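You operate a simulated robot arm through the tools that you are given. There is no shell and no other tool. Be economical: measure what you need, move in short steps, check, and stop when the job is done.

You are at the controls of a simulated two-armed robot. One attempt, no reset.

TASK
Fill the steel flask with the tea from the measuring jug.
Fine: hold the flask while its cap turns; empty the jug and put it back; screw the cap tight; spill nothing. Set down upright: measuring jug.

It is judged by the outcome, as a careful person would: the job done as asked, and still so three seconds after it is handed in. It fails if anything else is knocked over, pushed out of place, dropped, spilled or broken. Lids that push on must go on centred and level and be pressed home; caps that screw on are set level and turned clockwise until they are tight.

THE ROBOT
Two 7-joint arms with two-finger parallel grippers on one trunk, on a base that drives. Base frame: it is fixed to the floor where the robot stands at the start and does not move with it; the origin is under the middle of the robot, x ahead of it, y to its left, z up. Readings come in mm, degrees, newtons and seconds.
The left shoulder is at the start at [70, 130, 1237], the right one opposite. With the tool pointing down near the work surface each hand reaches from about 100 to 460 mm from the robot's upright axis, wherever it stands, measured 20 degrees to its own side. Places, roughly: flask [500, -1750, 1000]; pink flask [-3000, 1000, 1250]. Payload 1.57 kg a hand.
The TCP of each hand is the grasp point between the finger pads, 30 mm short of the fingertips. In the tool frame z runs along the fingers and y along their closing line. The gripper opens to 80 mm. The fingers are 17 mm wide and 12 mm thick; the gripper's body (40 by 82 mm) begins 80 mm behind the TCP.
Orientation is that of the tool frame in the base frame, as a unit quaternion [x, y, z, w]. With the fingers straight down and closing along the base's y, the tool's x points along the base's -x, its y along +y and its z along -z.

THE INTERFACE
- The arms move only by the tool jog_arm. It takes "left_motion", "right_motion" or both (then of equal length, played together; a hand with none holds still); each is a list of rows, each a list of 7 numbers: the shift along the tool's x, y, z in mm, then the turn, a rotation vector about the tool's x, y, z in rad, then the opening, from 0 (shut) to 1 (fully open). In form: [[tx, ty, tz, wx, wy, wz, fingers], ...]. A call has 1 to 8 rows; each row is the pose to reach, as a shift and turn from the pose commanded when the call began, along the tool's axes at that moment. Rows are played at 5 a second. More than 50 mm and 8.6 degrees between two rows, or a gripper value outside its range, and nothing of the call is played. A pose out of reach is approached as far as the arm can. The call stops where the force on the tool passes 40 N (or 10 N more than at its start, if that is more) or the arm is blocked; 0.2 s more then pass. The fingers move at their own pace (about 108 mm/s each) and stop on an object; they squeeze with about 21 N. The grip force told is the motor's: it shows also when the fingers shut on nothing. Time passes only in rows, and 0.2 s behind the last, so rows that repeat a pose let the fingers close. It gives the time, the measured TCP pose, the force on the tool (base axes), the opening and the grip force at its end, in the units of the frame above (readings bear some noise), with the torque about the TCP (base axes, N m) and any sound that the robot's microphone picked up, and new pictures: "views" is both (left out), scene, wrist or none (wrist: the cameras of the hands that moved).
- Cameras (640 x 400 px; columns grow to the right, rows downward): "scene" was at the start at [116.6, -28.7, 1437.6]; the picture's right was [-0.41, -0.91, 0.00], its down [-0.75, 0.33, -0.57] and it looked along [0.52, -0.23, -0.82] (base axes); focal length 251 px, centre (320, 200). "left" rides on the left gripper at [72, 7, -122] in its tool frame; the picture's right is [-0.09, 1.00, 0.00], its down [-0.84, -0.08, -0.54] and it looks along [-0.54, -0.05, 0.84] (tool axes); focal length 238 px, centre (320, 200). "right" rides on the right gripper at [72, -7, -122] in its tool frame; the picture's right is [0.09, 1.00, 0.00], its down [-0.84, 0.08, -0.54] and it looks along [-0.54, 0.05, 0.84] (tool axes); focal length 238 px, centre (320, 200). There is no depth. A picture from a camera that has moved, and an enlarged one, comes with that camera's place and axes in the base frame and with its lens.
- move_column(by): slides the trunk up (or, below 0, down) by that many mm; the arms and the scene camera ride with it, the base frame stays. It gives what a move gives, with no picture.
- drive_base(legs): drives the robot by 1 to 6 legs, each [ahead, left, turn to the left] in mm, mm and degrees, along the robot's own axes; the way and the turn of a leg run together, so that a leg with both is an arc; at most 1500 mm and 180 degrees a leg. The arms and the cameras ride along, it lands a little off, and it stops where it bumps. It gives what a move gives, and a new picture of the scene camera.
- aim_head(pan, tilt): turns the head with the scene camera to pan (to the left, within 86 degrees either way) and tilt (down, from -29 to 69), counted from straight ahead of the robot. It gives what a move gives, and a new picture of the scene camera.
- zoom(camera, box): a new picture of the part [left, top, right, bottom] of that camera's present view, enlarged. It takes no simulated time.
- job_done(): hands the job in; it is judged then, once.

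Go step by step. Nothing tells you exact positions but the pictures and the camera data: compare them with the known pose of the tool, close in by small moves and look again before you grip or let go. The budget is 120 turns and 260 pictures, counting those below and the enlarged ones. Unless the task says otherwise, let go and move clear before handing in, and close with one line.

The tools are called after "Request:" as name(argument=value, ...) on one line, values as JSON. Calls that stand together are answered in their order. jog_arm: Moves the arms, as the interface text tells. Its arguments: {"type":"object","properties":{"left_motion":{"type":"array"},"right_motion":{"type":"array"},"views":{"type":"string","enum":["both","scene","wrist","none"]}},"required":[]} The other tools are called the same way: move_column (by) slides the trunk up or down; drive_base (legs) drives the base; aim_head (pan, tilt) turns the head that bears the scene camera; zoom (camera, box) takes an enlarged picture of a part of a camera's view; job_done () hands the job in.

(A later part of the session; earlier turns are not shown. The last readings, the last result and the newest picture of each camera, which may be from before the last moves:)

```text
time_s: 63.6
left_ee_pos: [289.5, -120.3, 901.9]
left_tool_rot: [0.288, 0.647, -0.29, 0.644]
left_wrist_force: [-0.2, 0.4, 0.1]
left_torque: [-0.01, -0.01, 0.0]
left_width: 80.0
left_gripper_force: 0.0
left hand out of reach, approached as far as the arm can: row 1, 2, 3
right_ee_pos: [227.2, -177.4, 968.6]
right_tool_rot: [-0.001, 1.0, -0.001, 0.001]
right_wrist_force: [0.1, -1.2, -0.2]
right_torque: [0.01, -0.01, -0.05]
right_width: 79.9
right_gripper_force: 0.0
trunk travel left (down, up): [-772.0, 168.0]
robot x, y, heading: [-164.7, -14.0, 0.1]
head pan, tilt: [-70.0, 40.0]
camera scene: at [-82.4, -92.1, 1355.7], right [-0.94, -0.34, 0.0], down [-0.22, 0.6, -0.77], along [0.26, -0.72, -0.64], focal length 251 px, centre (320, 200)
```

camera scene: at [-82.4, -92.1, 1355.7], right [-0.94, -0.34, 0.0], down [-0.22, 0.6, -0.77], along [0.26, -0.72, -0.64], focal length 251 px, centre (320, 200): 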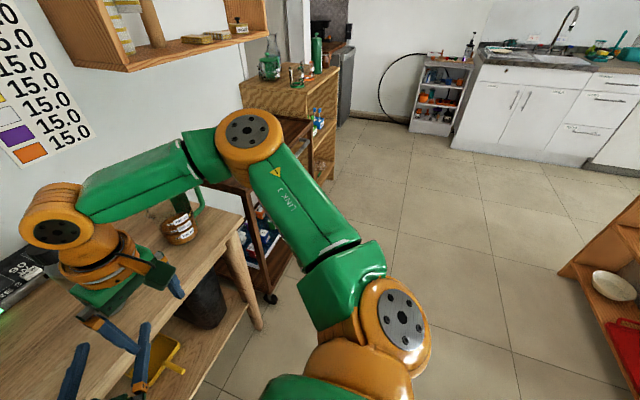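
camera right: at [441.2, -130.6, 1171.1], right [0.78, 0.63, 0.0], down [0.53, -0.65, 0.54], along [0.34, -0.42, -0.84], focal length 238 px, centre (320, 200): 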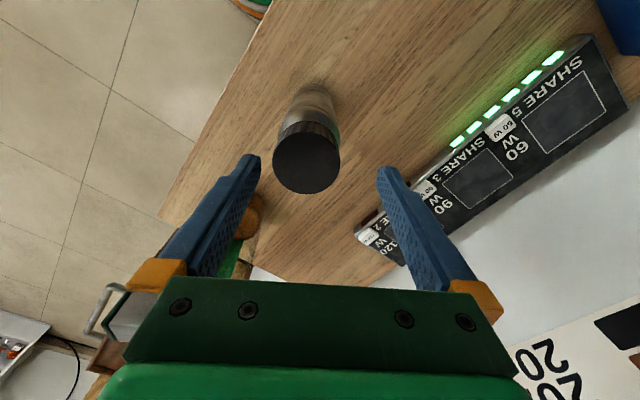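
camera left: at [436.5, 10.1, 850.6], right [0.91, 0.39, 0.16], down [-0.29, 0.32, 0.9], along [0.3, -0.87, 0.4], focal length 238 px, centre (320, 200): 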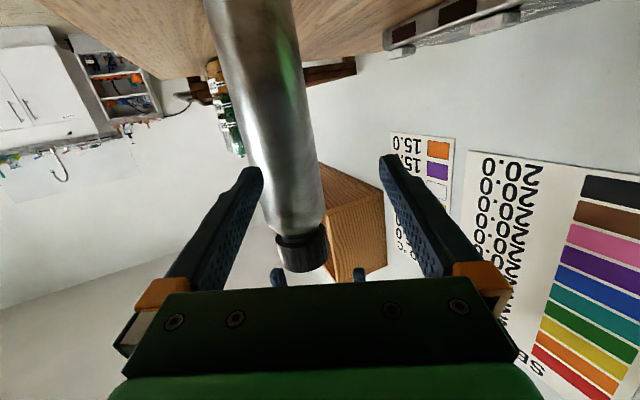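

The right reaches down to 969 there; the left's line lies ~60 mm farther out. Test whether the right can also work farther out, above the left's present point.

Request:
jog_arm(right_motion=[[0, 0, -50, 0, 0, 0, 1], [-30, 10, -65, 0, 0, 0, 1], [-60, 30, -65, 0, 0, 0, 1], [-62, 57, -65, 0, 0, 0, 1], [-62, 57, -30, 0, 0, 0, 1], [-62, 57, -5, 0, 0, 0, 1]], views="none")

Request:
aim_head(pan=0, tilt=50)

```text
time_s: 65.0
left_ee_pos: [289.0, -120.8, 901.4]
left_tool_rot: [0.287, 0.647, -0.291, 0.644]
left_wrist_force: [0.1, 0.4, 0.1]
left_torque: [0.02, 0.0, 0.03]
left_width: 79.8
left_gripper_force: 0.1
right_ee_pos: [241.2, -162.8, 982.4]
right_tool_rot: [0.0, 1.0, -0.001, 0.003]
right_wrist_force: [-0.5, 0.0, 0.1]
right_torque: [0.01, 0.0, -0.03]
right_width: 79.9
right_gripper_force: 0.1
right hand out of reach, approached as far as the arm can: row 2, 3, 4, 5, 6
trunk travel left (down, up): [-772.0, 168.0]
robot x, y, heading: [-162.3, -14.7, 0.1]
head pan, tilt: [-70.0, 40.0]
```

```text
time_s: 66.4
left_ee_pos: [288.5, -120.3, 901.7]
left_tool_rot: [0.289, 0.646, -0.29, 0.645]
left_wrist_force: [0.0, -0.2, 1.0]
left_torque: [0.02, -0.03, -0.01]
left_width: 79.9
left_gripper_force: 0.1
right_ee_pos: [242.0, -162.5, 983.6]
right_tool_rot: [0.0, 1.0, -0.001, 0.004]
right_wrist_force: [0.0, -0.4, 0.0]
right_torque: [0.01, 0.0, 0.02]
right_width: 80.3
right_gripper_force: 0.3
trunk travel left (down, up): [-772.0, 168.0]
robot x, y, heading: [-166.5, -13.7, 0.1]
head pan, tilt: [0.0, 50.0]
camera scene: at [-35.7, -11.4, 1341.7], right [0.0, -1.0, 0.0], down [-0.77, 0.0, -0.64], along [0.64, 0.0, -0.77], focal length 251 px, centre (320, 200)
```

scene: 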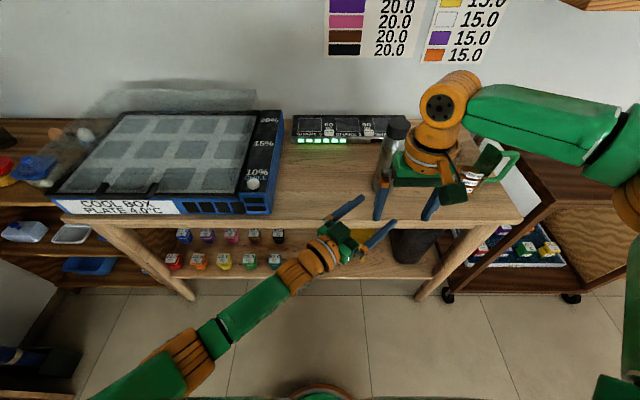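

The right's radial limit is ≈430 mm. So keep the flask at relative (390,-165) and have the left come in at a steeper 70° direction, which it managed before. Test in free space.

Request:
jog_arm(left_motion=[[0, -11, -25, 0.096, 0, 0, 1], [0, -22, -50, 0.192, 0, 0, 1], [0, -34, -75, 0.288, 0, 0, 1], [0, -45, -100, 0.384, 0, 0, 1]], right_motion=[[0, 0, -15, 0, 0, 0, 1], [0, 0, -30, 0, 0, 0, 1], [0, 0, -45, 0, 0, 0, 1], [0, 0, -60, 0, 0, 0, 1]], views="none")

Request:
jog_arm(left_motion=[[0, 0, 37, 0, 0, 0, 1], [0, 0, 74, 0, 0, 0, 1], [0, 0, 110, 0, 0, 0, 1]], views="scene")

```text
time_s: 67.4
left_ee_pos: [188.5, -73.4, 899.8]
left_tool_rot: [0.405, 0.579, -0.407, 0.579]
left_wrist_force: [0.0, 0.6, 0.1]
left_torque: [0.02, 0.0, 0.0]
left_width: 79.9
left_gripper_force: 0.1
right_ee_pos: [236.8, -164.5, 1043.2]
right_tool_rot: [-0.001, 1.0, -0.001, 0.002]
right_wrist_force: [-0.5, -0.2, -1.0]
right_torque: [-0.02, 0.0, -0.04]
right_width: 79.8
right_gripper_force: 0.1
right hand out of reach, approached as far as the arm can: row 3, 4
trunk travel left (down, up): [-772.0, 168.0]
robot x, y, heading: [-164.3, -10.5, 0.0]
head pan, tilt: [0.0, 50.0]
```

```text
time_s: 68.2
left_ee_pos: [226.1, -177.8, 899.7]
left_tool_rot: [0.405, 0.58, -0.406, 0.578]
left_wrist_force: [0.3, 0.0, 0.2]
left_torque: [-0.03, -0.02, 0.0]
left_width: 80.0
left_gripper_force: 0.0
right_ee_pos: [236.9, -166.4, 1042.3]
right_tool_rot: [-0.001, 1.0, -0.001, 0.002]
right_wrist_force: [-0.2, 1.0, 0.8]
right_torque: [0.0, -0.01, 0.01]
right_width: 79.7
right_gripper_force: 0.1
trunk travel left (down, up): [-772.0, 168.0]
robot x, y, heading: [-164.9, -9.7, 0.0]
head pan, tilt: [0.0, 50.0]
camera scene: at [-35.3, -12.7, 1341.6], right [0.0, -1.0, 0.0], down [-0.77, 0.0, -0.64], along [0.64, 0.0, -0.77], focal length 251 px, centre (320, 200)
```

scene: 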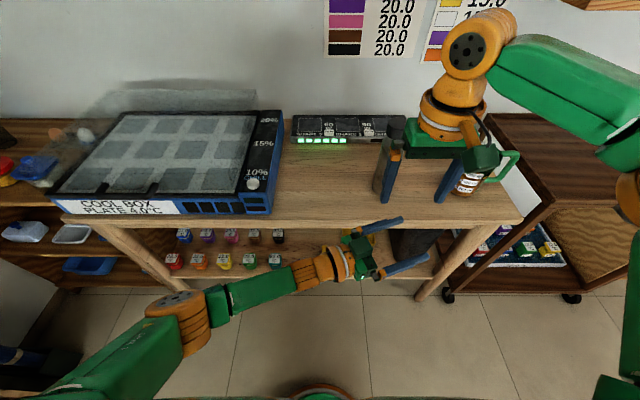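

Both hands work at that common point without limits. Retract the left to pre-grasp, lift the right slightly, then drive so the flask comes to relative (390,-167).

Request:
jog_arm(left_motion=[[0, 0, -37, 0, 0, 0, 1], [0, 0, -74, 0, 0, 0, 1], [0, 0, -112, 0, 0, 0, 1]], right_motion=[[15, -5, 0, 0, 0, 0, 1], [30, -10, -10, 0, 0, 0, 1], [37, -10, -28, 0, 0, 0, 1]], views="none")

Request:
drive_base(legs=[[200, -17, 0], [55, 0, 0]])

```text
time_s: 69.0
left_ee_pos: [187.6, -71.9, 899.7]
left_tool_rot: [0.404, 0.579, -0.406, 0.58]
left_wrist_force: [1.1, -1.2, 0.0]
left_torque: [0.01, 0.01, -0.03]
left_width: 79.9
left_gripper_force: 0.1
right_ee_pos: [198.4, -173.0, 1070.3]
right_tool_rot: [0.0, 1.0, -0.003, 0.002]
right_wrist_force: [0.6, 0.4, -0.2]
right_torque: [0.03, -0.01, 0.0]
right_width: 79.8
right_gripper_force: 0.1
trunk travel left (down, up): [-772.0, 168.0]
robot x, y, heading: [-164.7, -12.6, 0.4]
head pan, tilt: [0.0, 50.0]
```

```text
time_s: 71.2
left_ee_pos: [439.7, -90.0, 901.5]
left_tool_rot: [0.406, 0.577, -0.406, 0.58]
left_wrist_force: [-0.3, -0.1, 0.1]
left_torque: [0.01, 0.02, 0.04]
left_width: 80.0
left_gripper_force: 0.1
right_ee_pos: [450.9, -192.3, 1070.0]
right_tool_rot: [-0.001, 1.0, -0.002, 0.004]
right_wrist_force: [-0.6, -0.2, -0.5]
right_torque: [0.0, -0.01, 0.0]
right_width: 79.7
right_gripper_force: 0.1
trunk travel left (down, up): [-772.0, 168.0]
robot x, y, heading: [92.4, -25.6, 0.1]
head pan, tilt: [0.0, 50.0]
camera scene: at [214.5, -27.4, 1342.3], right [0.0, -1.0, 0.0], down [-0.76, 0.0, -0.65], along [0.65, 0.0, -0.76], focal length 251 px, centre (320, 200)
```

scene: 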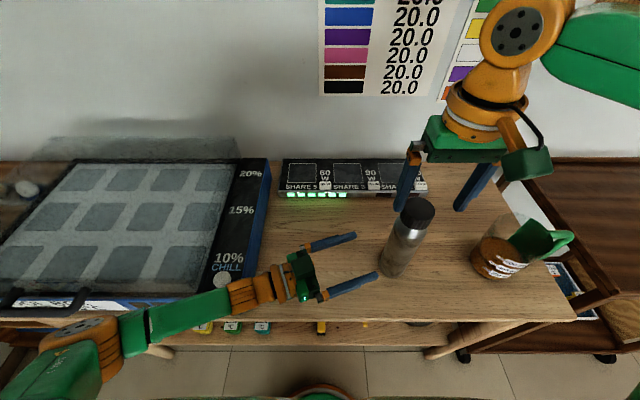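

In place. Check the left wrist camera before advancing.

Request:
zoom(camera="left", box=[0, 0, 640, 400])

```text
1.00 times, centred on (320, 200) of left (not enlarged: the box is as wide or as high as the picture)
camera zoom: at [406.0, 26.8, 829.1], right [0.94, 0.34, 0.09], down [-0.26, 0.48, 0.84], along [0.24, -0.81, 0.54], focal length 238 px, centre (320, 200)
```

zoom: 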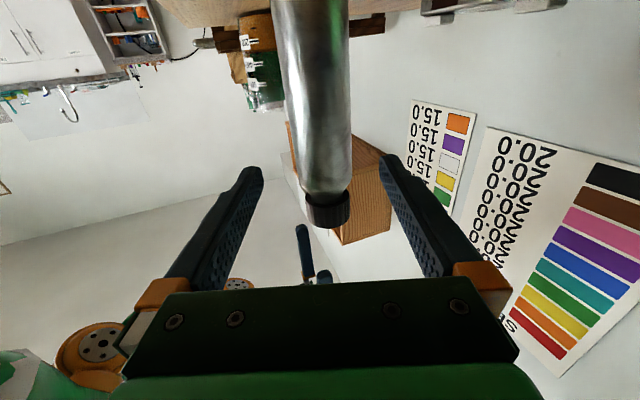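

Well centred. Advance 110 mm and look before closing.

Request:
jog_arm(left_motion=[[0, -1, 28, 0, 0, 0, 1], [0, -1, 56, 0, 0, 0, 1], [0, -1, 84, 0, 0, 0, 1], [0, -1, 110, 0, 0, 0, 1]], views="wrist")

```text
time_s: 72.2
left_ee_pos: [482.3, -193.4, 898.2]
left_tool_rot: [0.406, 0.579, -0.406, 0.579]
left_wrist_force: [0.2, -0.1, -0.2]
left_torque: [-0.01, 0.02, -0.02]
left_width: 79.9
left_gripper_force: 0.1
right_ee_pos: [455.1, -192.0, 1068.2]
right_tool_rot: [0.0, 1.0, -0.001, 0.002]
right_wrist_force: [1.4, -0.1, -0.3]
right_torque: [0.01, 0.01, 0.02]
right_width: 79.8
right_gripper_force: 0.1
trunk travel left (down, up): [-772.0, 168.0]
robot x, y, heading: [92.8, -25.9, 0.0]
head pan, tilt: [0.0, 50.0]
camera left: at [447.4, -77.0, 826.8], right [0.94, 0.34, 0.09], down [-0.26, 0.48, 0.84], along [0.24, -0.81, 0.54], focal length 238 px, centre (320, 200)
```

left: 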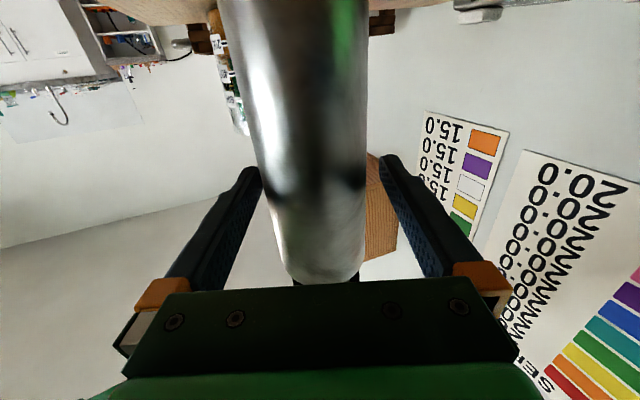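

Shift 3 mm and close the left gripper.

Request:
jog_arm(left_motion=[[0, -3, 0, 0, 0, 0, 1], [0, -3, 0, 0, 0, 0, 0.7], [0, -3, 0, 0, 0, 0, 0], [0, -3, 0, 0, 0, 0, 0]], views="none")

Request:
zoom(camera="right", box=[0, 0, 640, 400])

Request:
zoom(camera="scene", box=[340, 160, 500, 300])

```text
time_s: 73.2
left_ee_pos: [478.7, -193.3, 899.2]
left_tool_rot: [0.405, 0.579, -0.407, 0.578]
left_wrist_force: [0.2, 0.7, 0.5]
left_torque: [0.03, -0.22, 0.01]
left_width: 59.0
left_gripper_force: 21.2
right_ee_pos: [456.0, -191.1, 1069.1]
right_tool_rot: [0.001, 1.0, -0.002, 0.002]
right_wrist_force: [-0.1, 0.6, -0.5]
right_torque: [0.0, -0.01, 0.01]
right_width: 79.8
right_gripper_force: 0.1
trunk travel left (down, up): [-772.0, 168.0]
robot x, y, heading: [96.7, -28.4, -0.1]
head pan, tilt: [0.0, 50.0]
```

```text
1.00 times, centred on (320, 200) of right (not enlarged: the box is as wide or as high as the picture)
camera zoom: at [384.0, -195.8, 1189.2], right [-0.09, 1.0, 0.0], down [0.83, 0.08, 0.54], along [0.54, 0.05, -0.84], focal length 238 px, centre (320, 200)
```

zoom: 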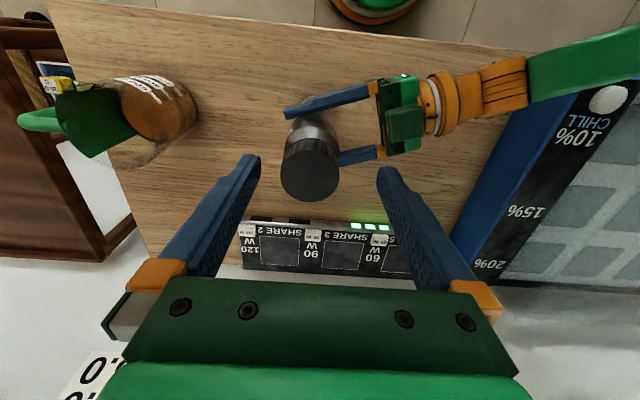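

```text
2.86 times, centred on (420, 230) of scene
camera zoom: at [221.0, -27.3, 1341.7], right [0.0, -1.0, 0.0], down [-0.77, 0.0, -0.64], along [0.64, 0.0, -0.77], focal length 716 px, centre (34, 114)
```

zoom: 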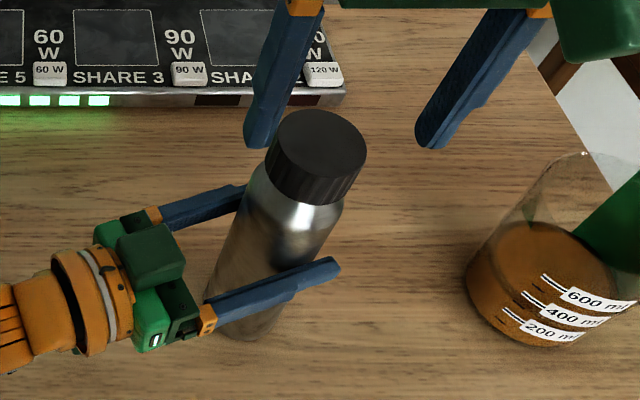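

Triangulating: cap centre ≈ (477,-196), top ≈ z 1006. Move the right over it, pre-yawed clockwise to have a long counter-clockwise stroke.

Request:
jog_arm(right_motion=[[-10, -3, 0, 0, 0, 0.14, 1], [-21, -5, 0, 0, 0, 0.28, 1], [-21, -5, 0, 0, 0, 0.42, 1], [-21, -5, 0, 0, 0, 0.56, 1], [-21, -5, 0, 0, 0, 0.7, 1], [-21, -5, 0, 0, 0, 0.84, 1], [-21, -5, 10, 0, 0, 0.98, 1], [-21, -5, 20, 0, 0, 1.1, 1]], views="both")

```text
time_s: 75.0
left_ee_pos: [478.2, -193.9, 899.2]
left_tool_rot: [0.405, 0.579, -0.407, 0.579]
left_wrist_force: [1.6, -0.1, 1.0]
left_torque: [0.1, -0.22, 0.03]
left_width: 58.9
left_gripper_force: 21.1
right_ee_pos: [477.7, -197.0, 1048.6]
right_tool_rot: [0.524, 0.852, -0.001, 0.002]
right_wrist_force: [0.6, -0.5, -0.4]
right_torque: [0.0, 0.0, -0.02]
right_width: 80.0
right_gripper_force: 0.1
trunk travel left (down, up): [-772.0, 168.0]
robot x, y, heading: [89.4, -29.7, 0.4]
head pan, tilt: [0.0, 50.0]
camera scene: at [221.0, -27.3, 1341.7], right [0.0, -1.0, 0.0], down [-0.77, 0.0, -0.64], along [0.64, 0.0, -0.77], focal length 251 px, centre (320, 200)
camera right: at [439.2, -133.4, 1168.5], right [0.85, 0.53, 0.0], down [0.44, -0.71, 0.55], along [0.29, -0.46, -0.84], focal length 238 px, centre (320, 200)
```

scene: 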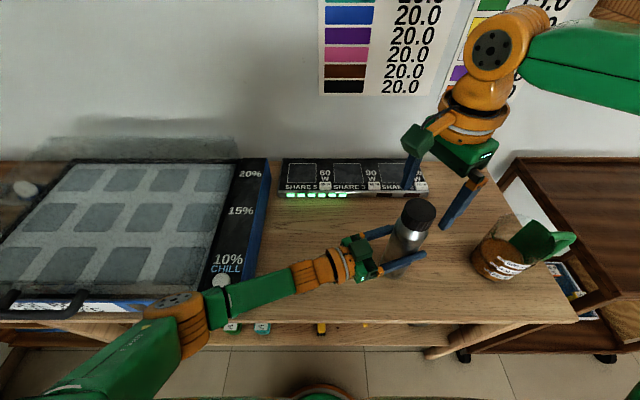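
right: 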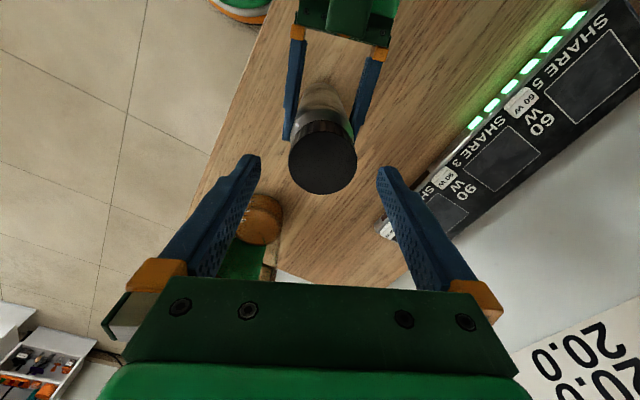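

Centred within ~2 mm. Descend 47 mm over the cap and close.

Request:
jog_arm(right_motion=[[0, 1, 16, 0, 0, 0, 1], [0, 1, 32, 0, 0, 0, 1], [0, 1, 47, 0, 0, 0, 1], [0, 1, 47, 0, 0, 0, 0.6], [0, 1, 47, 0, 0, 0, 0], [0, 1, 47, 0, 0, 0, 0]], views="both")

```text
time_s: 76.4
left_ee_pos: [478.5, -193.2, 899.5]
left_tool_rot: [0.406, 0.579, -0.407, 0.578]
left_wrist_force: [-11.0, -3.4, 0.6]
left_torque: [0.24, -0.72, -0.07]
left_width: 59.1
left_gripper_force: 20.9
right_ee_pos: [479.5, -196.1, 1001.9]
right_tool_rot: [0.523, 0.852, 0.001, 0.003]
right_wrist_force: [11.3, 2.8, -0.5]
right_torque: [0.11, -0.36, 0.02]
right_width: 51.2
right_gripper_force: 21.2
trunk travel left (down, up): [-772.0, 168.0]
robot x, y, heading: [95.3, -31.0, 0.1]
head pan, tilt: [0.0, 50.0]
camera scene: at [221.0, -27.8, 1341.6], right [0.0, -1.0, 0.0], down [-0.77, 0.0, -0.64], along [0.64, 0.0, -0.77], focal length 251 px, centre (320, 200)
camera right: at [439.8, -133.9, 1122.4], right [0.85, 0.53, 0.0], down [0.45, -0.71, 0.55], along [0.29, -0.46, -0.84], focal length 238 px, centre (320, 200)
```

scene: 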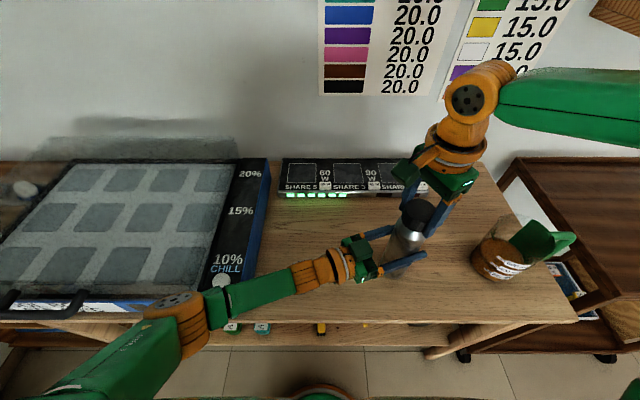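
right: 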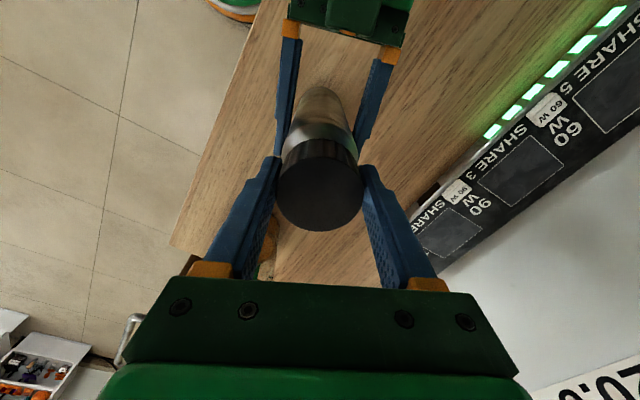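

Cap gripped (51 mm). Unscrew counter-clockwise ~64°, easing the side force with a 2 mm shift.

Request:
jog_arm(right_motion=[[0, 2, 0, 0, 0, 0, 0], [0, 2, 0, 0, 0, -0.14, 0], [0, 2, 0, 0, 0, -0.28, 0], [0, 2, 0, 0, 0, -0.42, 0], [0, 2, 0, 0, 0, -0.56, 0], [0, 2, 0, 0, 0, -0.7, 0], [0, 2, 0, 0, 0, -0.84, 0], [0, 2, 0, 0, 0, -0.98, 0]], views="wrist")

```text
time_s: 78.2
left_ee_pos: [479.2, -193.9, 898.8]
left_tool_rot: [0.405, 0.58, -0.405, 0.579]
left_wrist_force: [18.2, 10.9, 0.7]
left_torque: [-0.23, 0.45, 0.1]
left_width: 59.2
left_gripper_force: 21.4
right_ee_pos: [478.4, -193.6, 1001.9]
right_tool_rot: [0.058, 0.998, -0.002, 0.001]
right_wrist_force: [-14.1, -11.5, 6.7]
right_torque: [-0.62, 0.65, -0.05]
right_width: 51.1
right_gripper_force: 21.2
trunk travel left (down, up): [-772.0, 168.0]
robot x, y, heading: [94.0, -29.4, 0.1]
head pan, tilt: [0.0, 50.0]
camera right: at [407.4, -190.8, 1122.9], right [0.03, 1.0, 0.0], down [0.84, -0.02, 0.54], along [0.54, -0.02, -0.84], focal length 238 px, centre (320, 200)
```

right: 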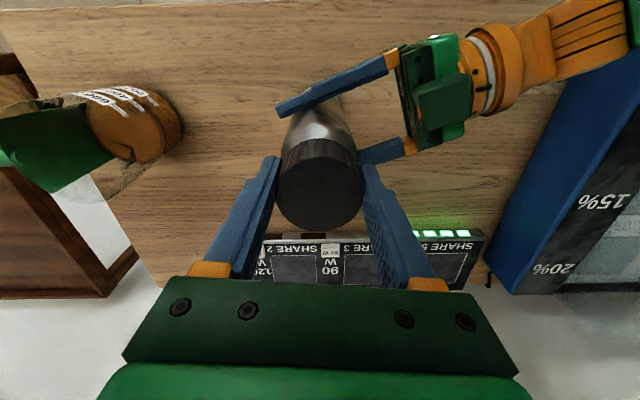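

The cap is turning and rising slightly (+z force). Continue counter-clockwise with small corrections.

Request:
jog_arm(right_motion=[[1, -1, -0.5, 0, 0, -0.1, 0], [1, -1, -0.6, 0, 0, -0.24, 0], [1, -1, -0.7, 0, 0, -0.38, 0], [1, -1, -0.8, 0, 0, -0.52, 0], [1, -1, -0.9, 0, 0, -0.66, 0], [1, -1, -1, 0, 0, -0.8, 0], [1, -1, -1.1, 0, 0, -0.94, 0], [1, -1, -1.2, 0, 0, -1.08, 0]], views="none")

```text
time_s: 80.0
left_ee_pos: [479.1, -193.4, 899.1]
left_tool_rot: [0.406, 0.579, -0.407, 0.579]
left_wrist_force: [-0.7, 6.2, -2.1]
left_torque: [-0.29, -0.08, 0.05]
left_width: 58.8
left_gripper_force: 20.6
right_ee_pos: [478.8, -195.4, 1002.5]
right_tool_rot: [-0.462, 0.887, -0.003, 0.002]
right_wrist_force: [-0.4, -4.7, 4.2]
right_torque: [0.04, 0.11, -0.04]
right_width: 51.0
right_gripper_force: 21.2
trunk travel left (down, up): [-772.0, 168.0]
robot x, y, heading: [91.9, -29.9, 0.4]
head pan, tilt: [0.0, 50.0]
```

Good. Keep going in the same direction while the wrist allows.

Request:
jog_arm(right_motion=[[0, 0, -0.4, 0, 0, -0.14, 0], [0, 0, -0.5, 0, 0, -0.28, 0], [0, 0, -0.6, 0, 0, -0.42, 0], [0, 0, -0.7, 0, 0, -0.56, 0], [0, 0, -0.8, 0, 0, -0.7, 0], [0, 0, -0.9, 0, 0, -0.84, 0], [0, 0, -1, 0, 0, -0.98, 0], [0, 0, -1.1, 0, 0, -1.12, 0]], views="wrist")

```text
time_s: 81.8
left_ee_pos: [478.8, -195.3, 899.9]
left_tool_rot: [0.406, 0.579, -0.407, 0.578]
left_wrist_force: [-4.4, -1.2, 1.3]
left_torque: [0.13, -0.28, 0.07]
left_width: 58.8
left_gripper_force: 21.1
right_ee_pos: [477.6, -196.0, 1004.8]
right_tool_rot: [0.863, -0.505, 0.002, 0.0]
right_wrist_force: [5.6, 0.6, -0.6]
right_torque: [0.0, -0.07, -0.03]
right_width: 50.7
right_gripper_force: 21.4
trunk travel left (down, up): [-772.0, 168.0]
robot x, y, heading: [89.1, -29.1, -0.1]
head pan, tilt: [0.0, 50.0]
camera right: at [519.3, -253.7, 1125.7], right [-0.82, -0.57, 0.0], down [-0.48, 0.69, 0.54], along [-0.3, 0.44, -0.84], focal length 238 px, centre (320, 200)
```

right: 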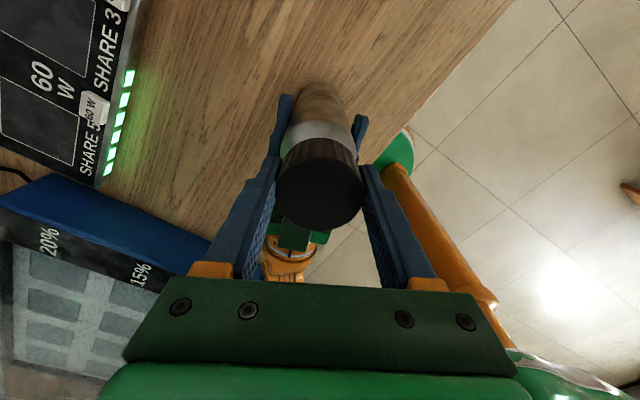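

Half a turn done, cap up ~3 mm. Continue.

Request:
jog_arm(right_motion=[[0, 0, -0.4, 0, 0, -0.14, 0], [0, 0, -0.7, 0, 0, -0.28, 0], [0, 0, -1, 0, 0, -0.42, 0], [0, 0, -1.2, 0, 0, -0.56, 0], [0, 0, -1.4, 0, 0, -0.7, 0], [0, 0, -1.6, 0, 0, -0.84, 0], [0, 0, -1.8, 0, 0, -0.98, 0], [0, 0, -2, 0, 0, -1.12, 0]], views="none")

```text
time_s: 83.6
left_ee_pos: [478.1, -194.0, 898.9]
left_tool_rot: [0.406, 0.579, -0.406, 0.579]
left_wrist_force: [-6.9, -6.7, -0.2]
left_torque: [0.57, -0.43, 0.06]
left_width: 58.9
left_gripper_force: 20.7
right_ee_pos: [477.9, -195.0, 1006.6]
right_tool_rot: [1.0, 0.031, 0.002, 0.001]
right_wrist_force: [5.6, 6.4, -0.2]
right_torque: [0.04, -0.05, -0.08]
right_width: 51.0
right_gripper_force: 20.4
trunk travel left (down, up): [-772.0, 168.0]
robot x, y, heading: [91.9, -25.0, 0.0]
head pan, tilt: [0.0, 50.0]
```

Still turning freely (≈247° so far). Continue.

Request:
jog_arm(right_motion=[[0, 0, -0.4, 0, 0, -0.14, 0], [0, 0, -0.7, 0, 0, -0.28, 0], [0, 0, -1, 0, 0, -0.42, 0], [0, 0, -1.2, 0, 0, -0.56, 0], [0, 0, -1.4, 0, 0, -0.7, 0], [0, 0, -1.6, 0, 0, -0.84, 0], [0, 0, -1.8, 0, 0, -0.98, 0], [0, 0, -2, 0, 0, -1.12, 0]], views="none")

```text
time_s: 85.4
left_ee_pos: [477.8, -192.9, 898.4]
left_tool_rot: [0.407, 0.58, -0.405, 0.578]
left_wrist_force: [-31.3, 9.0, -19.9]
left_torque: [-0.93, -3.0, 1.09]
left_width: 80.1
left_gripper_force: 20.9
right_ee_pos: [406.8, -148.3, 1000.2]
right_tool_rot: [0.833, 0.552, 0.005, 0.007]
right_wrist_force: [31.4, -9.2, 16.5]
right_torque: [-0.81, -1.36, -0.35]
right_width: 58.4
right_gripper_force: 21.6
right hand out of reach, approached as far as the arm can: row 5, 6, 7, 8
trunk travel left (down, up): [-772.0, 168.0]
robot x, y, heading: [93.8, -28.5, 0.3]
head pan, tilt: [0.0, 50.0]
```

Something went wrong: the right hand was dragged sideways at its limit. Look immediately.

Request:
zoom(camera="scene", box=[0, 0, 640, 400])

Request:
zoom(camera="right", box=[0, 0, 640, 400])

Request:
zoom(camera="left", box=[0, 0, 640, 400])

```text
1.00 times, centred on (320, 200) of scene (not enlarged: the box is as wide or as high as the picture)
camera zoom: at [220.3, -27.1, 1341.7], right [0.0, -1.0, 0.0], down [-0.77, 0.0, -0.64], along [0.64, 0.0, -0.77], focal length 251 px, centre (320, 200)
```

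zoom: 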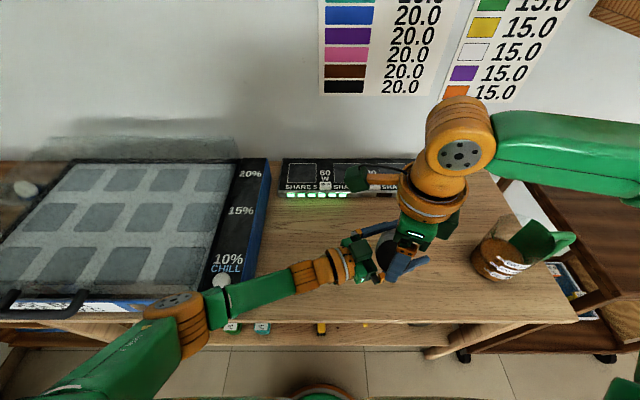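

```text
1.00 times, centred on (320, 200) of right (not enlarged: the box is as wide or as high as the picture)
camera zoom: at [426.3, -76.9, 1120.4], right [0.95, -0.3, 0.02], down [-0.26, -0.8, 0.54], along [-0.15, -0.52, -0.84], focal length 238 px, centre (320, 200)
```

zoom: 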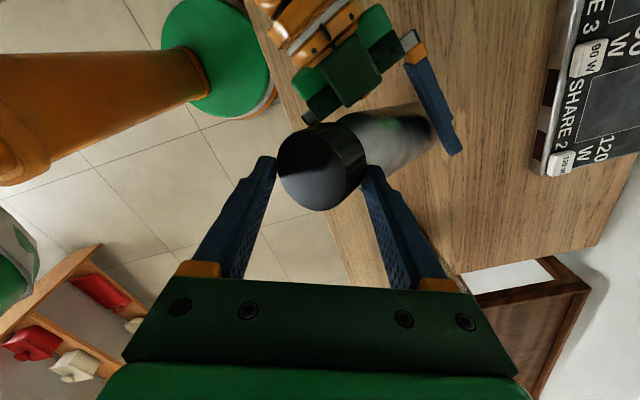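

```text
1.00 times, centred on (320, 200) of left (not enlarged: the box is as wide or as high as the picture)
camera zoom: at [443.7, -76.4, 826.0], right [0.94, 0.34, 0.09], down [-0.26, 0.48, 0.84], along [0.24, -0.81, 0.54], focal length 238 px, centre (320, 200)
```

zoom: 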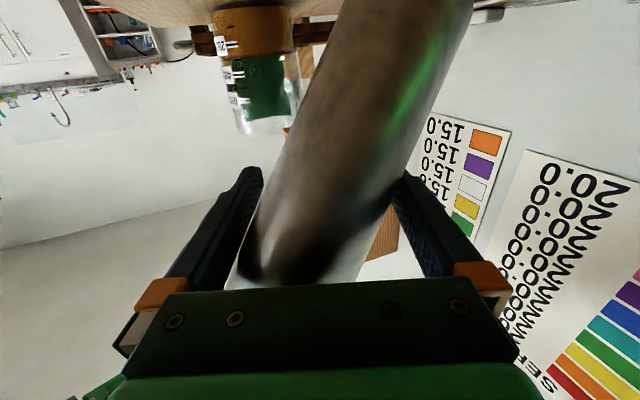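

The flask is tilted but still held between both hands, cap still on, and it is empty. Reverse the last motion: bring the right hand back to the flask axis while yawing back.

Request:
jog_arm(right_motion=[[-2, 12, -1, 0, 0, 0.14, 0], [-4, 24, -2, 0, 0, 0.28, 0], [-6, 36, -3, 0, 0, 0.42, 0], [-8, 48, -4, 0, 0, 0.56, 0], [-10, 58, -4, 0, 0, 0.7, 0], [-12, 67, -5, 0, 0, 0.84, 0], [-14, 76, -5, 0, 0, 0.98, 0], [-15.5, 83.6, -5, 0, 0, 1.11, 0]], views="both")

```text
time_s: 87.2
left_ee_pos: [478.8, -194.9, 896.9]
left_tool_rot: [0.405, 0.58, -0.407, 0.578]
left_wrist_force: [9.5, -3.8, -1.3]
left_torque: [0.21, 0.71, -0.12]
left_width: 58.7
left_gripper_force: 21.7
right_ee_pos: [478.1, -193.6, 1004.5]
right_tool_rot: [0.999, 0.032, 0.001, 0.002]
right_wrist_force: [-9.2, 3.7, 1.6]
right_torque: [0.09, 0.27, 0.08]
right_width: 53.2
right_gripper_force: 21.5
trunk travel left (down, up): [-772.0, 168.0]
robot x, y, heading: [90.8, -28.5, 0.0]
head pan, tilt: [0.0, 50.0]
camera scene: at [221.3, -28.2, 1341.4], right [0.0, -1.0, 0.0], down [-0.77, 0.0, -0.64], along [0.64, 0.0, -0.77], focal length 251 px, centre (320, 200)
camera right: at [549.9, -181.1, 1124.5], right [0.16, -0.99, 0.0], down [-0.83, -0.13, 0.54], along [-0.53, -0.09, -0.84], focal length 238 px, centre (320, 200)
```

scene: 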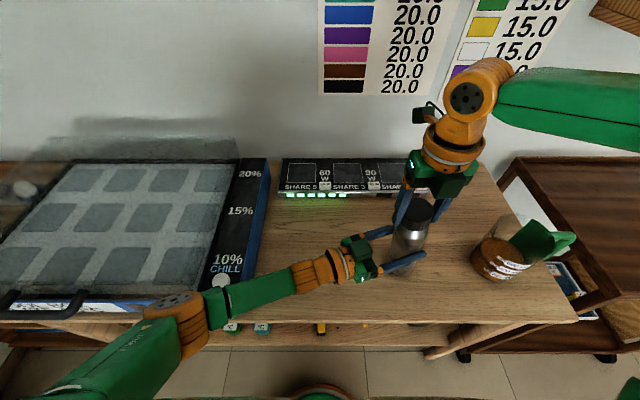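
right: 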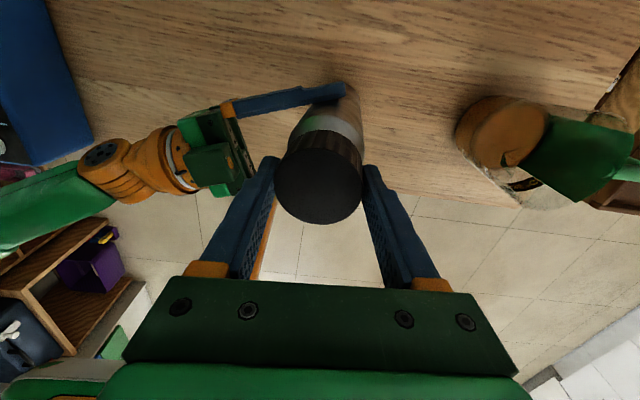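

Recovered. Open the right gripper, lift off the cap, and check that the flask stands upright in the left grip.

Request:
jog_arm(right_motion=[[0, 0, 0, 0, 0, 0, 1], [0, 0, 0, 0, 0, 0, 1], [0, 0, -25, 0, 0, 0, 1], [0, 0, -50, 0, 0, 0, 1]], views="wrist")

Request:
zoom(camera="scene", box=[330, 160, 490, 300])

Request:
zoom(camera="left", box=[0, 0, 640, 400])

```text
time_s: 88.2
left_ee_pos: [479.0, -193.5, 898.5]
left_tool_rot: [0.405, 0.579, -0.407, 0.578]
left_wrist_force: [0.1, 0.2, -3.1]
left_torque: [0.02, 0.01, 0.02]
left_width: 58.4
left_gripper_force: 20.9
right_ee_pos: [478.2, -191.4, 1054.1]
right_tool_rot: [0.999, 0.034, 0.002, 0.002]
right_wrist_force: [-0.2, 0.3, 0.9]
right_torque: [-0.02, 0.01, 0.01]
right_width: 79.9
right_gripper_force: 0.1
trunk travel left (down, up): [-772.0, 168.0]
robot x, y, heading: [93.1, -25.9, -0.1]
head pan, tilt: [0.0, 50.0]
camera right: at [549.1, -179.2, 1175.0], right [0.16, -0.99, 0.0], down [-0.83, -0.13, 0.54], along [-0.53, -0.09, -0.84], focal length 238 px, centre (320, 200)
```

right: 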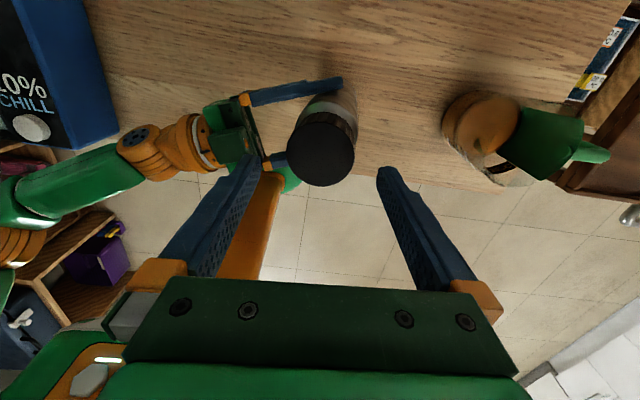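

```text
2.86 times, centred on (410, 230) of scene
camera zoom: at [220.9, -27.6, 1341.6], right [0.0, -1.0, 0.0], down [-0.77, 0.0, -0.64], along [0.64, 0.0, -0.77], focal length 716 px, centre (63, 114)
```

zoom: 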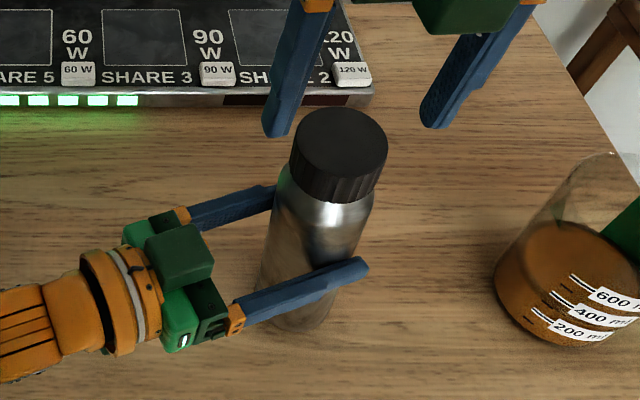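

```text
1.00 times, centred on (320, 200) of left (not enlarged: the box is as wide or as high as the picture)
camera zoom: at [444.6, -77.2, 826.9], right [0.94, 0.34, 0.09], down [-0.26, 0.48, 0.84], along [0.24, -0.81, 0.54], focal length 238 px, centre (320, 200)
```

zoom: 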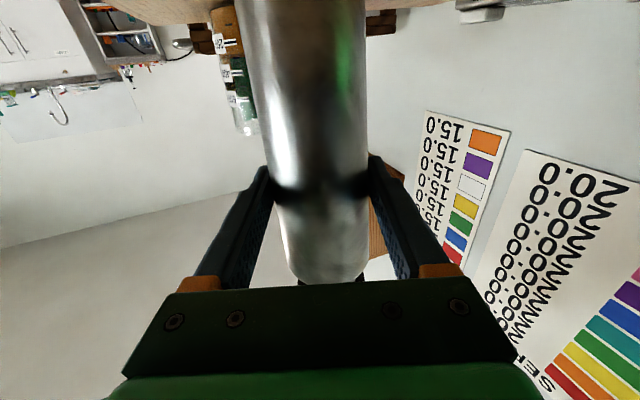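

The flask hangs in the left grip, tilted ~4° (left bears ~3 N). Lower it a few mm to feel the bench.

Request:
jog_arm(left_motion=[[1.5, 0, 0, 0, 0, 0, 0], [3, 0, 0, 0, 0, 0, 0], [4, 0, 0, 0, 0, 0, 0]], views="none")

```text
time_s: 89.0
left_ee_pos: [477.2, -194.9, 897.7]
left_tool_rot: [0.405, 0.578, -0.408, 0.58]
left_wrist_force: [3.0, -2.0, 12.9]
left_torque: [-0.21, -0.38, -0.01]
left_width: 58.7
left_gripper_force: 20.7
right_ee_pos: [475.2, -191.9, 1053.6]
right_tool_rot: [0.999, 0.034, 0.002, 0.001]
right_wrist_force: [-0.2, -0.1, 0.7]
right_torque: [-0.01, -0.01, 0.01]
right_width: 79.9
right_gripper_force: 0.0
trunk travel left (down, up): [-772.0, 168.0]
robot x, y, heading: [93.6, -31.2, 0.1]
head pan, tilt: [0.0, 50.0]
```

It's on the bench now. Open the left slightly so it settles upright, then look.

Request:
jog_arm(left_motion=[[0, 0, 0, 0, 0, 0, 0.78], [0, 0, 0, 0, 0, 0, 0.85], [0, 0, 0, 0, 0, 0, 0.9], [0, 0, 0, 0, 0, 0, 0.9]], views="wrist")

Request:
zoom(camera="scene", box=[330, 160, 490, 300])

Request:
zoom(camera="right", box=[0, 0, 640, 400])

```text
time_s: 90.0
left_ee_pos: [478.5, -193.4, 894.4]
left_tool_rot: [0.405, 0.579, -0.407, 0.578]
left_wrist_force: [-0.3, -0.8, 1.2]
left_torque: [0.0, -0.02, -0.01]
left_width: 71.8
left_gripper_force: 0.1
right_ee_pos: [476.7, -192.9, 1053.0]
right_tool_rot: [0.999, 0.033, 0.002, 0.001]
right_wrist_force: [-0.5, 0.1, 0.7]
right_torque: [-0.04, 0.03, 0.01]
right_width: 80.1
right_gripper_force: 0.1
trunk travel left (down, up): [-772.0, 168.0]
robot x, y, heading: [91.7, -30.1, 0.0]
head pan, tilt: [0.0, 50.0]
camera left: at [443.4, -77.6, 822.8], right [0.94, 0.34, 0.09], down [-0.26, 0.48, 0.84], along [0.24, -0.81, 0.54], focal length 238 px, centre (320, 200)
```

left: 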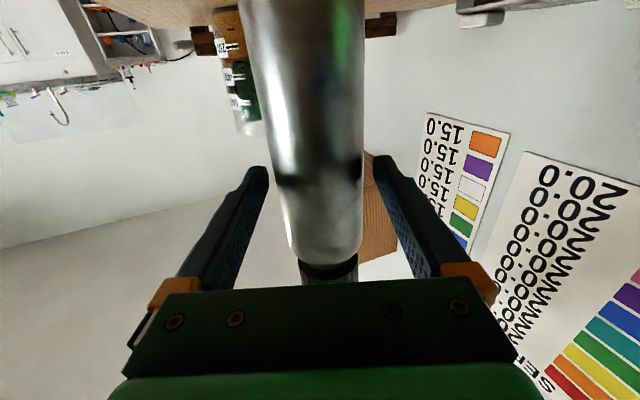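

```text
2.86 times, centred on (410, 230) of scene
camera zoom: at [220.8, -27.5, 1341.7], right [0.0, -1.0, 0.0], down [-0.77, 0.0, -0.64], along [0.64, 0.0, -0.77], focal length 716 px, centre (63, 114)
```

zoom: 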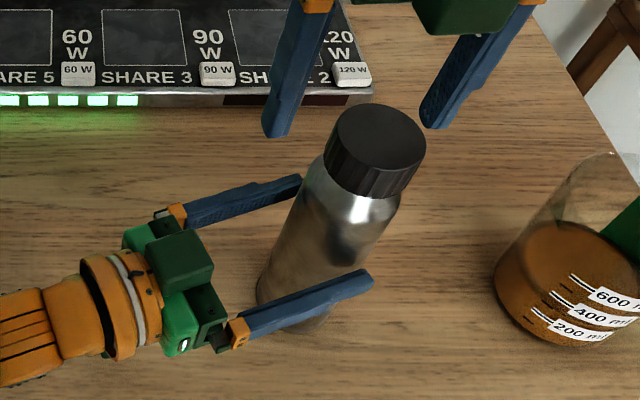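

```text
1.00 times, centred on (320, 200) of right (not enlarged: the box is as wide or as high as the picture)
camera zoom: at [549.0, -179.1, 1174.8], right [0.16, -0.99, 0.0], down [-0.83, -0.13, 0.54], along [-0.53, -0.09, -0.84], focal length 238 px, centre (320, 200)
```

zoom: 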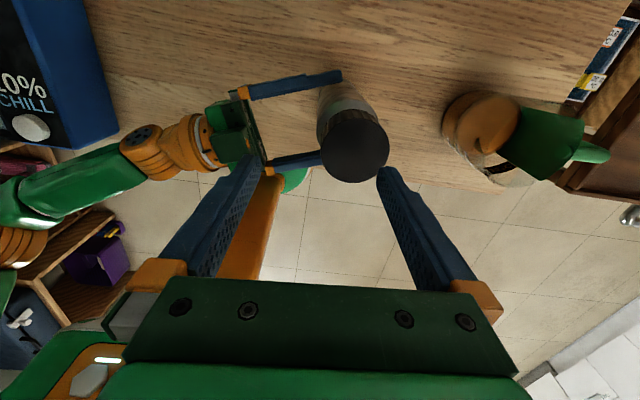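

The flask settled upright, its axis now ≈ (485,-219). Re-grip it with the left ~24 mm farther along, while the right yaws back clockwise above the new cap position.

Request:
jog_arm(left_motion=[[0, -1, 8, 0, 0, 0, 1], [0, -1, 16, 0, 0, 0, 1], [0, -1, 24, 0, 0, 0, 1], [0, -1, 24, 0, 0, 0, 1], [0, -1, 24, 0, 0, 0, 0.8], [0, -1, 24, 0, 0, 0, 0], [0, -1, 24, 0, 0, 0, 0], [0, -1, 24, 0, 0, 0, 0]], right_motion=[[0, 0, -10, 0, 0, 0.144, 1], [2, 5, -10, 0, 0, 0.288, 1], [4, 10, -10, 0, 0, 0.432, 1], [6, 15, -10, 0, 0, 0.576, 1], [7, 20, -10, 0, 0, 0.72, 1], [7, 24, -10, 0, 0, 0.864, 1], [7, 27, -10, 0, 0, 1.008, 1], [7, 27, -10, 0, 0, 1.152, 1]], views="none")

Request:
jog_arm(right_motion=[[0, 0, 0, 0, 0, 0.144, 1], [0, 0, 0, 0, 0, 0.288, 1], [0, 0, 0, 0, 0, 0.432, 1], [0, 0, 0, 0, 0, 0.576, 1], [0, 0, 0, 0, 0, 0.72, 1], [0, 0, 0, 0, 0, 0.864, 1], [0, 0, 0, 0, 0, 1.008, 1], [0, 0, 0, 0, 0, 1.152, 1]], views="none")

Request:
jog_arm(right_motion=[[0, 0, 0, 0, 0, 0.144, 1], [0, 0, 0, 0, 0, 0.288, 1], [0, 0, 0, 0, 0, 0.432, 1], [0, 0, 0, 0, 0, 0.576, 1], [0, 0, 0, 0, 0, 0.72, 1], [0, 0, 0, 0, 0, 0.864, 1], [0, 0, 0, 0, 0, 1.008, 1], [0, 0, 0, 0, 0, 1.152, 1]], views="both")

```text
time_s: 91.8
left_ee_pos: [485.5, -217.5, 896.1]
left_tool_rot: [0.405, 0.579, -0.405, 0.579]
left_wrist_force: [0.3, 0.1, 1.1]
left_torque: [-0.02, -0.01, -0.01]
left_width: 58.8
left_gripper_force: 20.8
right_ee_pos: [485.3, -219.6, 1065.5]
right_tool_rot: [0.856, -0.517, 0.002, 0.0]
right_wrist_force: [0.4, -0.2, 0.0]
right_torque: [0.03, 0.03, 0.04]
right_width: 80.0
right_gripper_force: 0.1
trunk travel left (down, up): [-772.0, 168.0]
robot x, y, heading: [93.0, -32.1, 0.2]
head pan, tilt: [0.0, 50.0]
```

```text
time_s: 93.6
left_ee_pos: [485.3, -218.0, 896.2]
left_tool_rot: [0.406, 0.579, -0.407, 0.578]
left_wrist_force: [1.5, 0.4, 2.0]
left_torque: [-0.06, -0.12, -0.03]
left_width: 58.7
left_gripper_force: 21.1
right_ee_pos: [486.6, -219.4, 1064.8]
right_tool_rot: [-0.436, 0.9, -0.002, 0.0]
right_wrist_force: [0.2, -0.2, -1.1]
right_torque: [-0.01, -0.01, 0.01]
right_width: 80.1
right_gripper_force: 0.1
trunk travel left (down, up): [-772.0, 168.0]
robot x, y, heading: [92.3, -29.1, 0.2]
head pan, tilt: [0.0, 50.0]
```

```text
time_s: 95.4
left_ee_pos: [486.3, -216.9, 895.9]
left_tool_rot: [0.406, 0.579, -0.407, 0.578]
left_wrist_force: [1.6, -1.3, 1.6]
left_torque: [0.01, -0.12, -0.03]
left_width: 58.6
left_gripper_force: 21.4
right_ee_pos: [486.8, -220.4, 1064.8]
right_tool_rot: [0.123, 0.992, -0.002, 0.002]
right_wrist_force: [0.0, -0.3, 0.0]
right_torque: [0.0, -0.04, 0.04]
right_width: 80.0
right_gripper_force: 0.0
trunk travel left (down, up): [-772.0, 168.0]
robot x, y, heading: [91.3, -26.7, 0.1]
head pan, tilt: [0.0, 50.0]
camera scene: at [220.7, -27.5, 1341.7], right [0.0, -1.0, 0.0], down [-0.77, 0.0, -0.64], along [0.64, 0.0, -0.77], focal length 251 px, centre (320, 200)
camera right: at [415.3, -206.9, 1185.6], right [0.16, 0.99, 0.0], down [0.83, -0.13, 0.55], along [0.54, -0.09, -0.84], focal length 238 px, centre (320, 200)
```

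scene: 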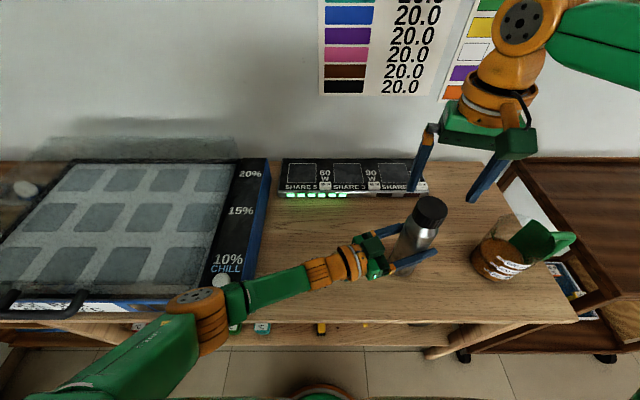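
right: 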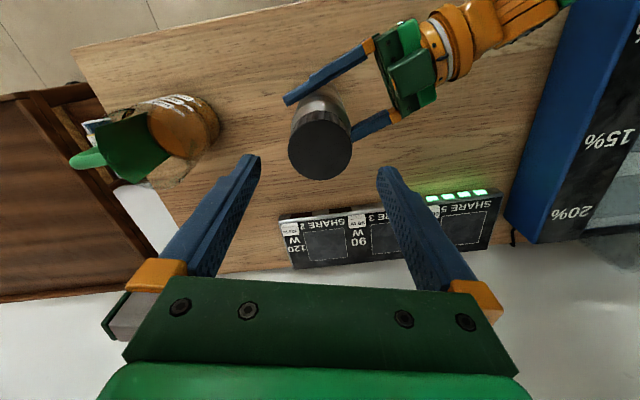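

Left grips again; cap centre ≈ (484,-218.5). Yaw further clockwise, descend over the cap, then close.

Request:
jog_arm(right_motion=[[3, 1, 0, 0, 0, 0.14, 1], [3, 1, 0, 0, 0, 0.28, 1], [3, 1, 0, 0, 0, 0.42, 1], [3, 1, 0, 0, 0, 0.56, 1], [3, 1, 15, 0, 0, 0.7, 1], [3, 1, 30, 0, 0, 0.84, 1], [3, 1, 45, 0, 0, 0.9, 1], [3, 1, 59, 0, 0, 0.9, 1]], views="wrist")

Request:
jog_arm(right_motion=[[0, 0, 0, 0, 0, 0, 0.5], [0, 0, 0, 0, 0, 0, 0], [0, 0, 0, 0, 0, 0, 0]], views="none")

```text
time_s: 97.2
left_ee_pos: [486.0, -217.7, 897.2]
left_tool_rot: [0.405, 0.579, -0.406, 0.579]
left_wrist_force: [0.0, -0.2, 1.9]
left_torque: [0.01, -0.06, -0.05]
left_width: 58.7
left_gripper_force: 21.0
right_ee_pos: [482.6, -216.6, 1003.8]
right_tool_rot: [0.543, 0.84, 0.0, 0.002]
right_wrist_force: [0.2, -0.7, -0.2]
right_torque: [0.0, 0.0, 0.01]
right_width: 79.9
right_gripper_force: 0.1
trunk travel left (down, up): [-772.0, 168.0]
robot x, y, heading: [92.3, -28.8, 0.2]
head pan, tilt: [0.0, 50.0]
camera right: at [448.0, -153.0, 1124.2], right [0.87, 0.49, 0.0], down [0.41, -0.73, 0.55], along [0.27, -0.47, -0.84], focal length 238 px, centre (320, 200)
```

right: 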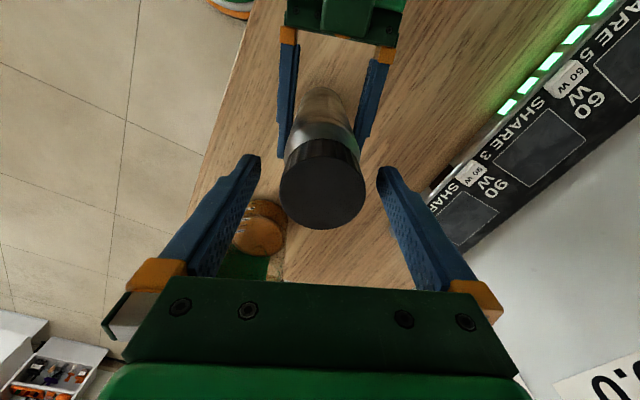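

```text
time_s: 98.0
left_ee_pos: [486.3, -218.1, 896.4]
left_tool_rot: [0.405, 0.579, -0.406, 0.579]
left_wrist_force: [-3.6, -1.6, 2.6]
left_torque: [0.18, -0.3, -0.03]
left_width: 58.6
left_gripper_force: 20.6
right_ee_pos: [483.2, -216.9, 1003.1]
right_tool_rot: [0.543, 0.84, -0.001, 0.003]
right_wrist_force: [2.6, 2.0, -1.9]
right_torque: [-0.01, -0.03, 0.03]
right_width: 50.1
right_gripper_force: 20.9
trunk travel left (down, up): [-772.0, 168.0]
robot x, y, heading: [91.0, -27.6, 0.0]
head pan, tilt: [0.0, 50.0]
```

Cleanly gripped. Unscrew in three strokes.

Request:
jog_arm(right_motion=[[0, 0, -0.2, 0, 0, -0.14, 0], [0, 0, -0.4, 0, 0, -0.28, 0], [0, 0, -0.6, 0, 0, -0.42, 0], [0, 0, -0.8, 0, 0, -0.56, 0], [0, 0, -1, 0, 0, -0.7, 0], [0, 0, -1.2, 0, 0, -0.84, 0], [0, 0, -1.4, 0, 0, -0.98, 0], [0, 0, -1.5, 0, 0, -1.12, 0]], views="none")

Request:
jog_arm(right_motion=[[0, 0, -0.2, 0, 0, -0.14, 0], [0, 0, -0.4, 0, 0, -0.28, 0], [0, 0, -0.6, 0, 0, -0.42, 0], [0, 0, -0.8, 0, 0, -0.56, 0], [0, 0, -1, 0, 0, -0.7, 0], [0, 0, -1.2, 0, 0, -0.84, 0], [0, 0, -1.4, 0, 0, -0.98, 0], [0, 0, -1.5, 0, 0, -1.12, 0]], views="none")

```text
time_s: 99.8
left_ee_pos: [485.8, -217.1, 895.6]
left_tool_rot: [0.406, 0.579, -0.406, 0.579]
left_wrist_force: [0.2, 1.0, 1.3]
left_torque: [-0.21, 0.21, -0.01]
left_width: 58.8
left_gripper_force: 21.1
right_ee_pos: [482.6, -218.4, 1006.7]
right_tool_rot: [0.011, 1.0, -0.002, 0.001]
right_wrist_force: [0.2, -0.9, -1.7]
right_torque: [-0.02, 0.05, 0.01]
right_width: 50.1
right_gripper_force: 21.2
trunk travel left (down, up): [-772.0, 168.0]
robot x, y, heading: [92.6, -31.4, -0.0]
head pan, tilt: [0.0, 50.0]
```

```text
time_s: 101.6
left_ee_pos: [485.2, -218.3, 896.6]
left_tool_rot: [0.405, 0.579, -0.407, 0.579]
left_wrist_force: [0.6, 12.2, 4.5]
left_torque: [-0.44, -0.07, 0.05]
left_width: 58.8
left_gripper_force: 20.9
right_ee_pos: [483.9, -217.2, 1008.0]
right_tool_rot: [-0.521, 0.854, -0.003, 0.001]
right_wrist_force: [-0.1, -9.0, -0.6]
right_torque: [-0.22, -0.01, -0.1]
right_width: 50.0
right_gripper_force: 21.0
trunk travel left (down, up): [-772.0, 168.0]
robot x, y, heading: [91.4, -28.9, -0.1]
head pan, tilt: [0.0, 50.0]
```

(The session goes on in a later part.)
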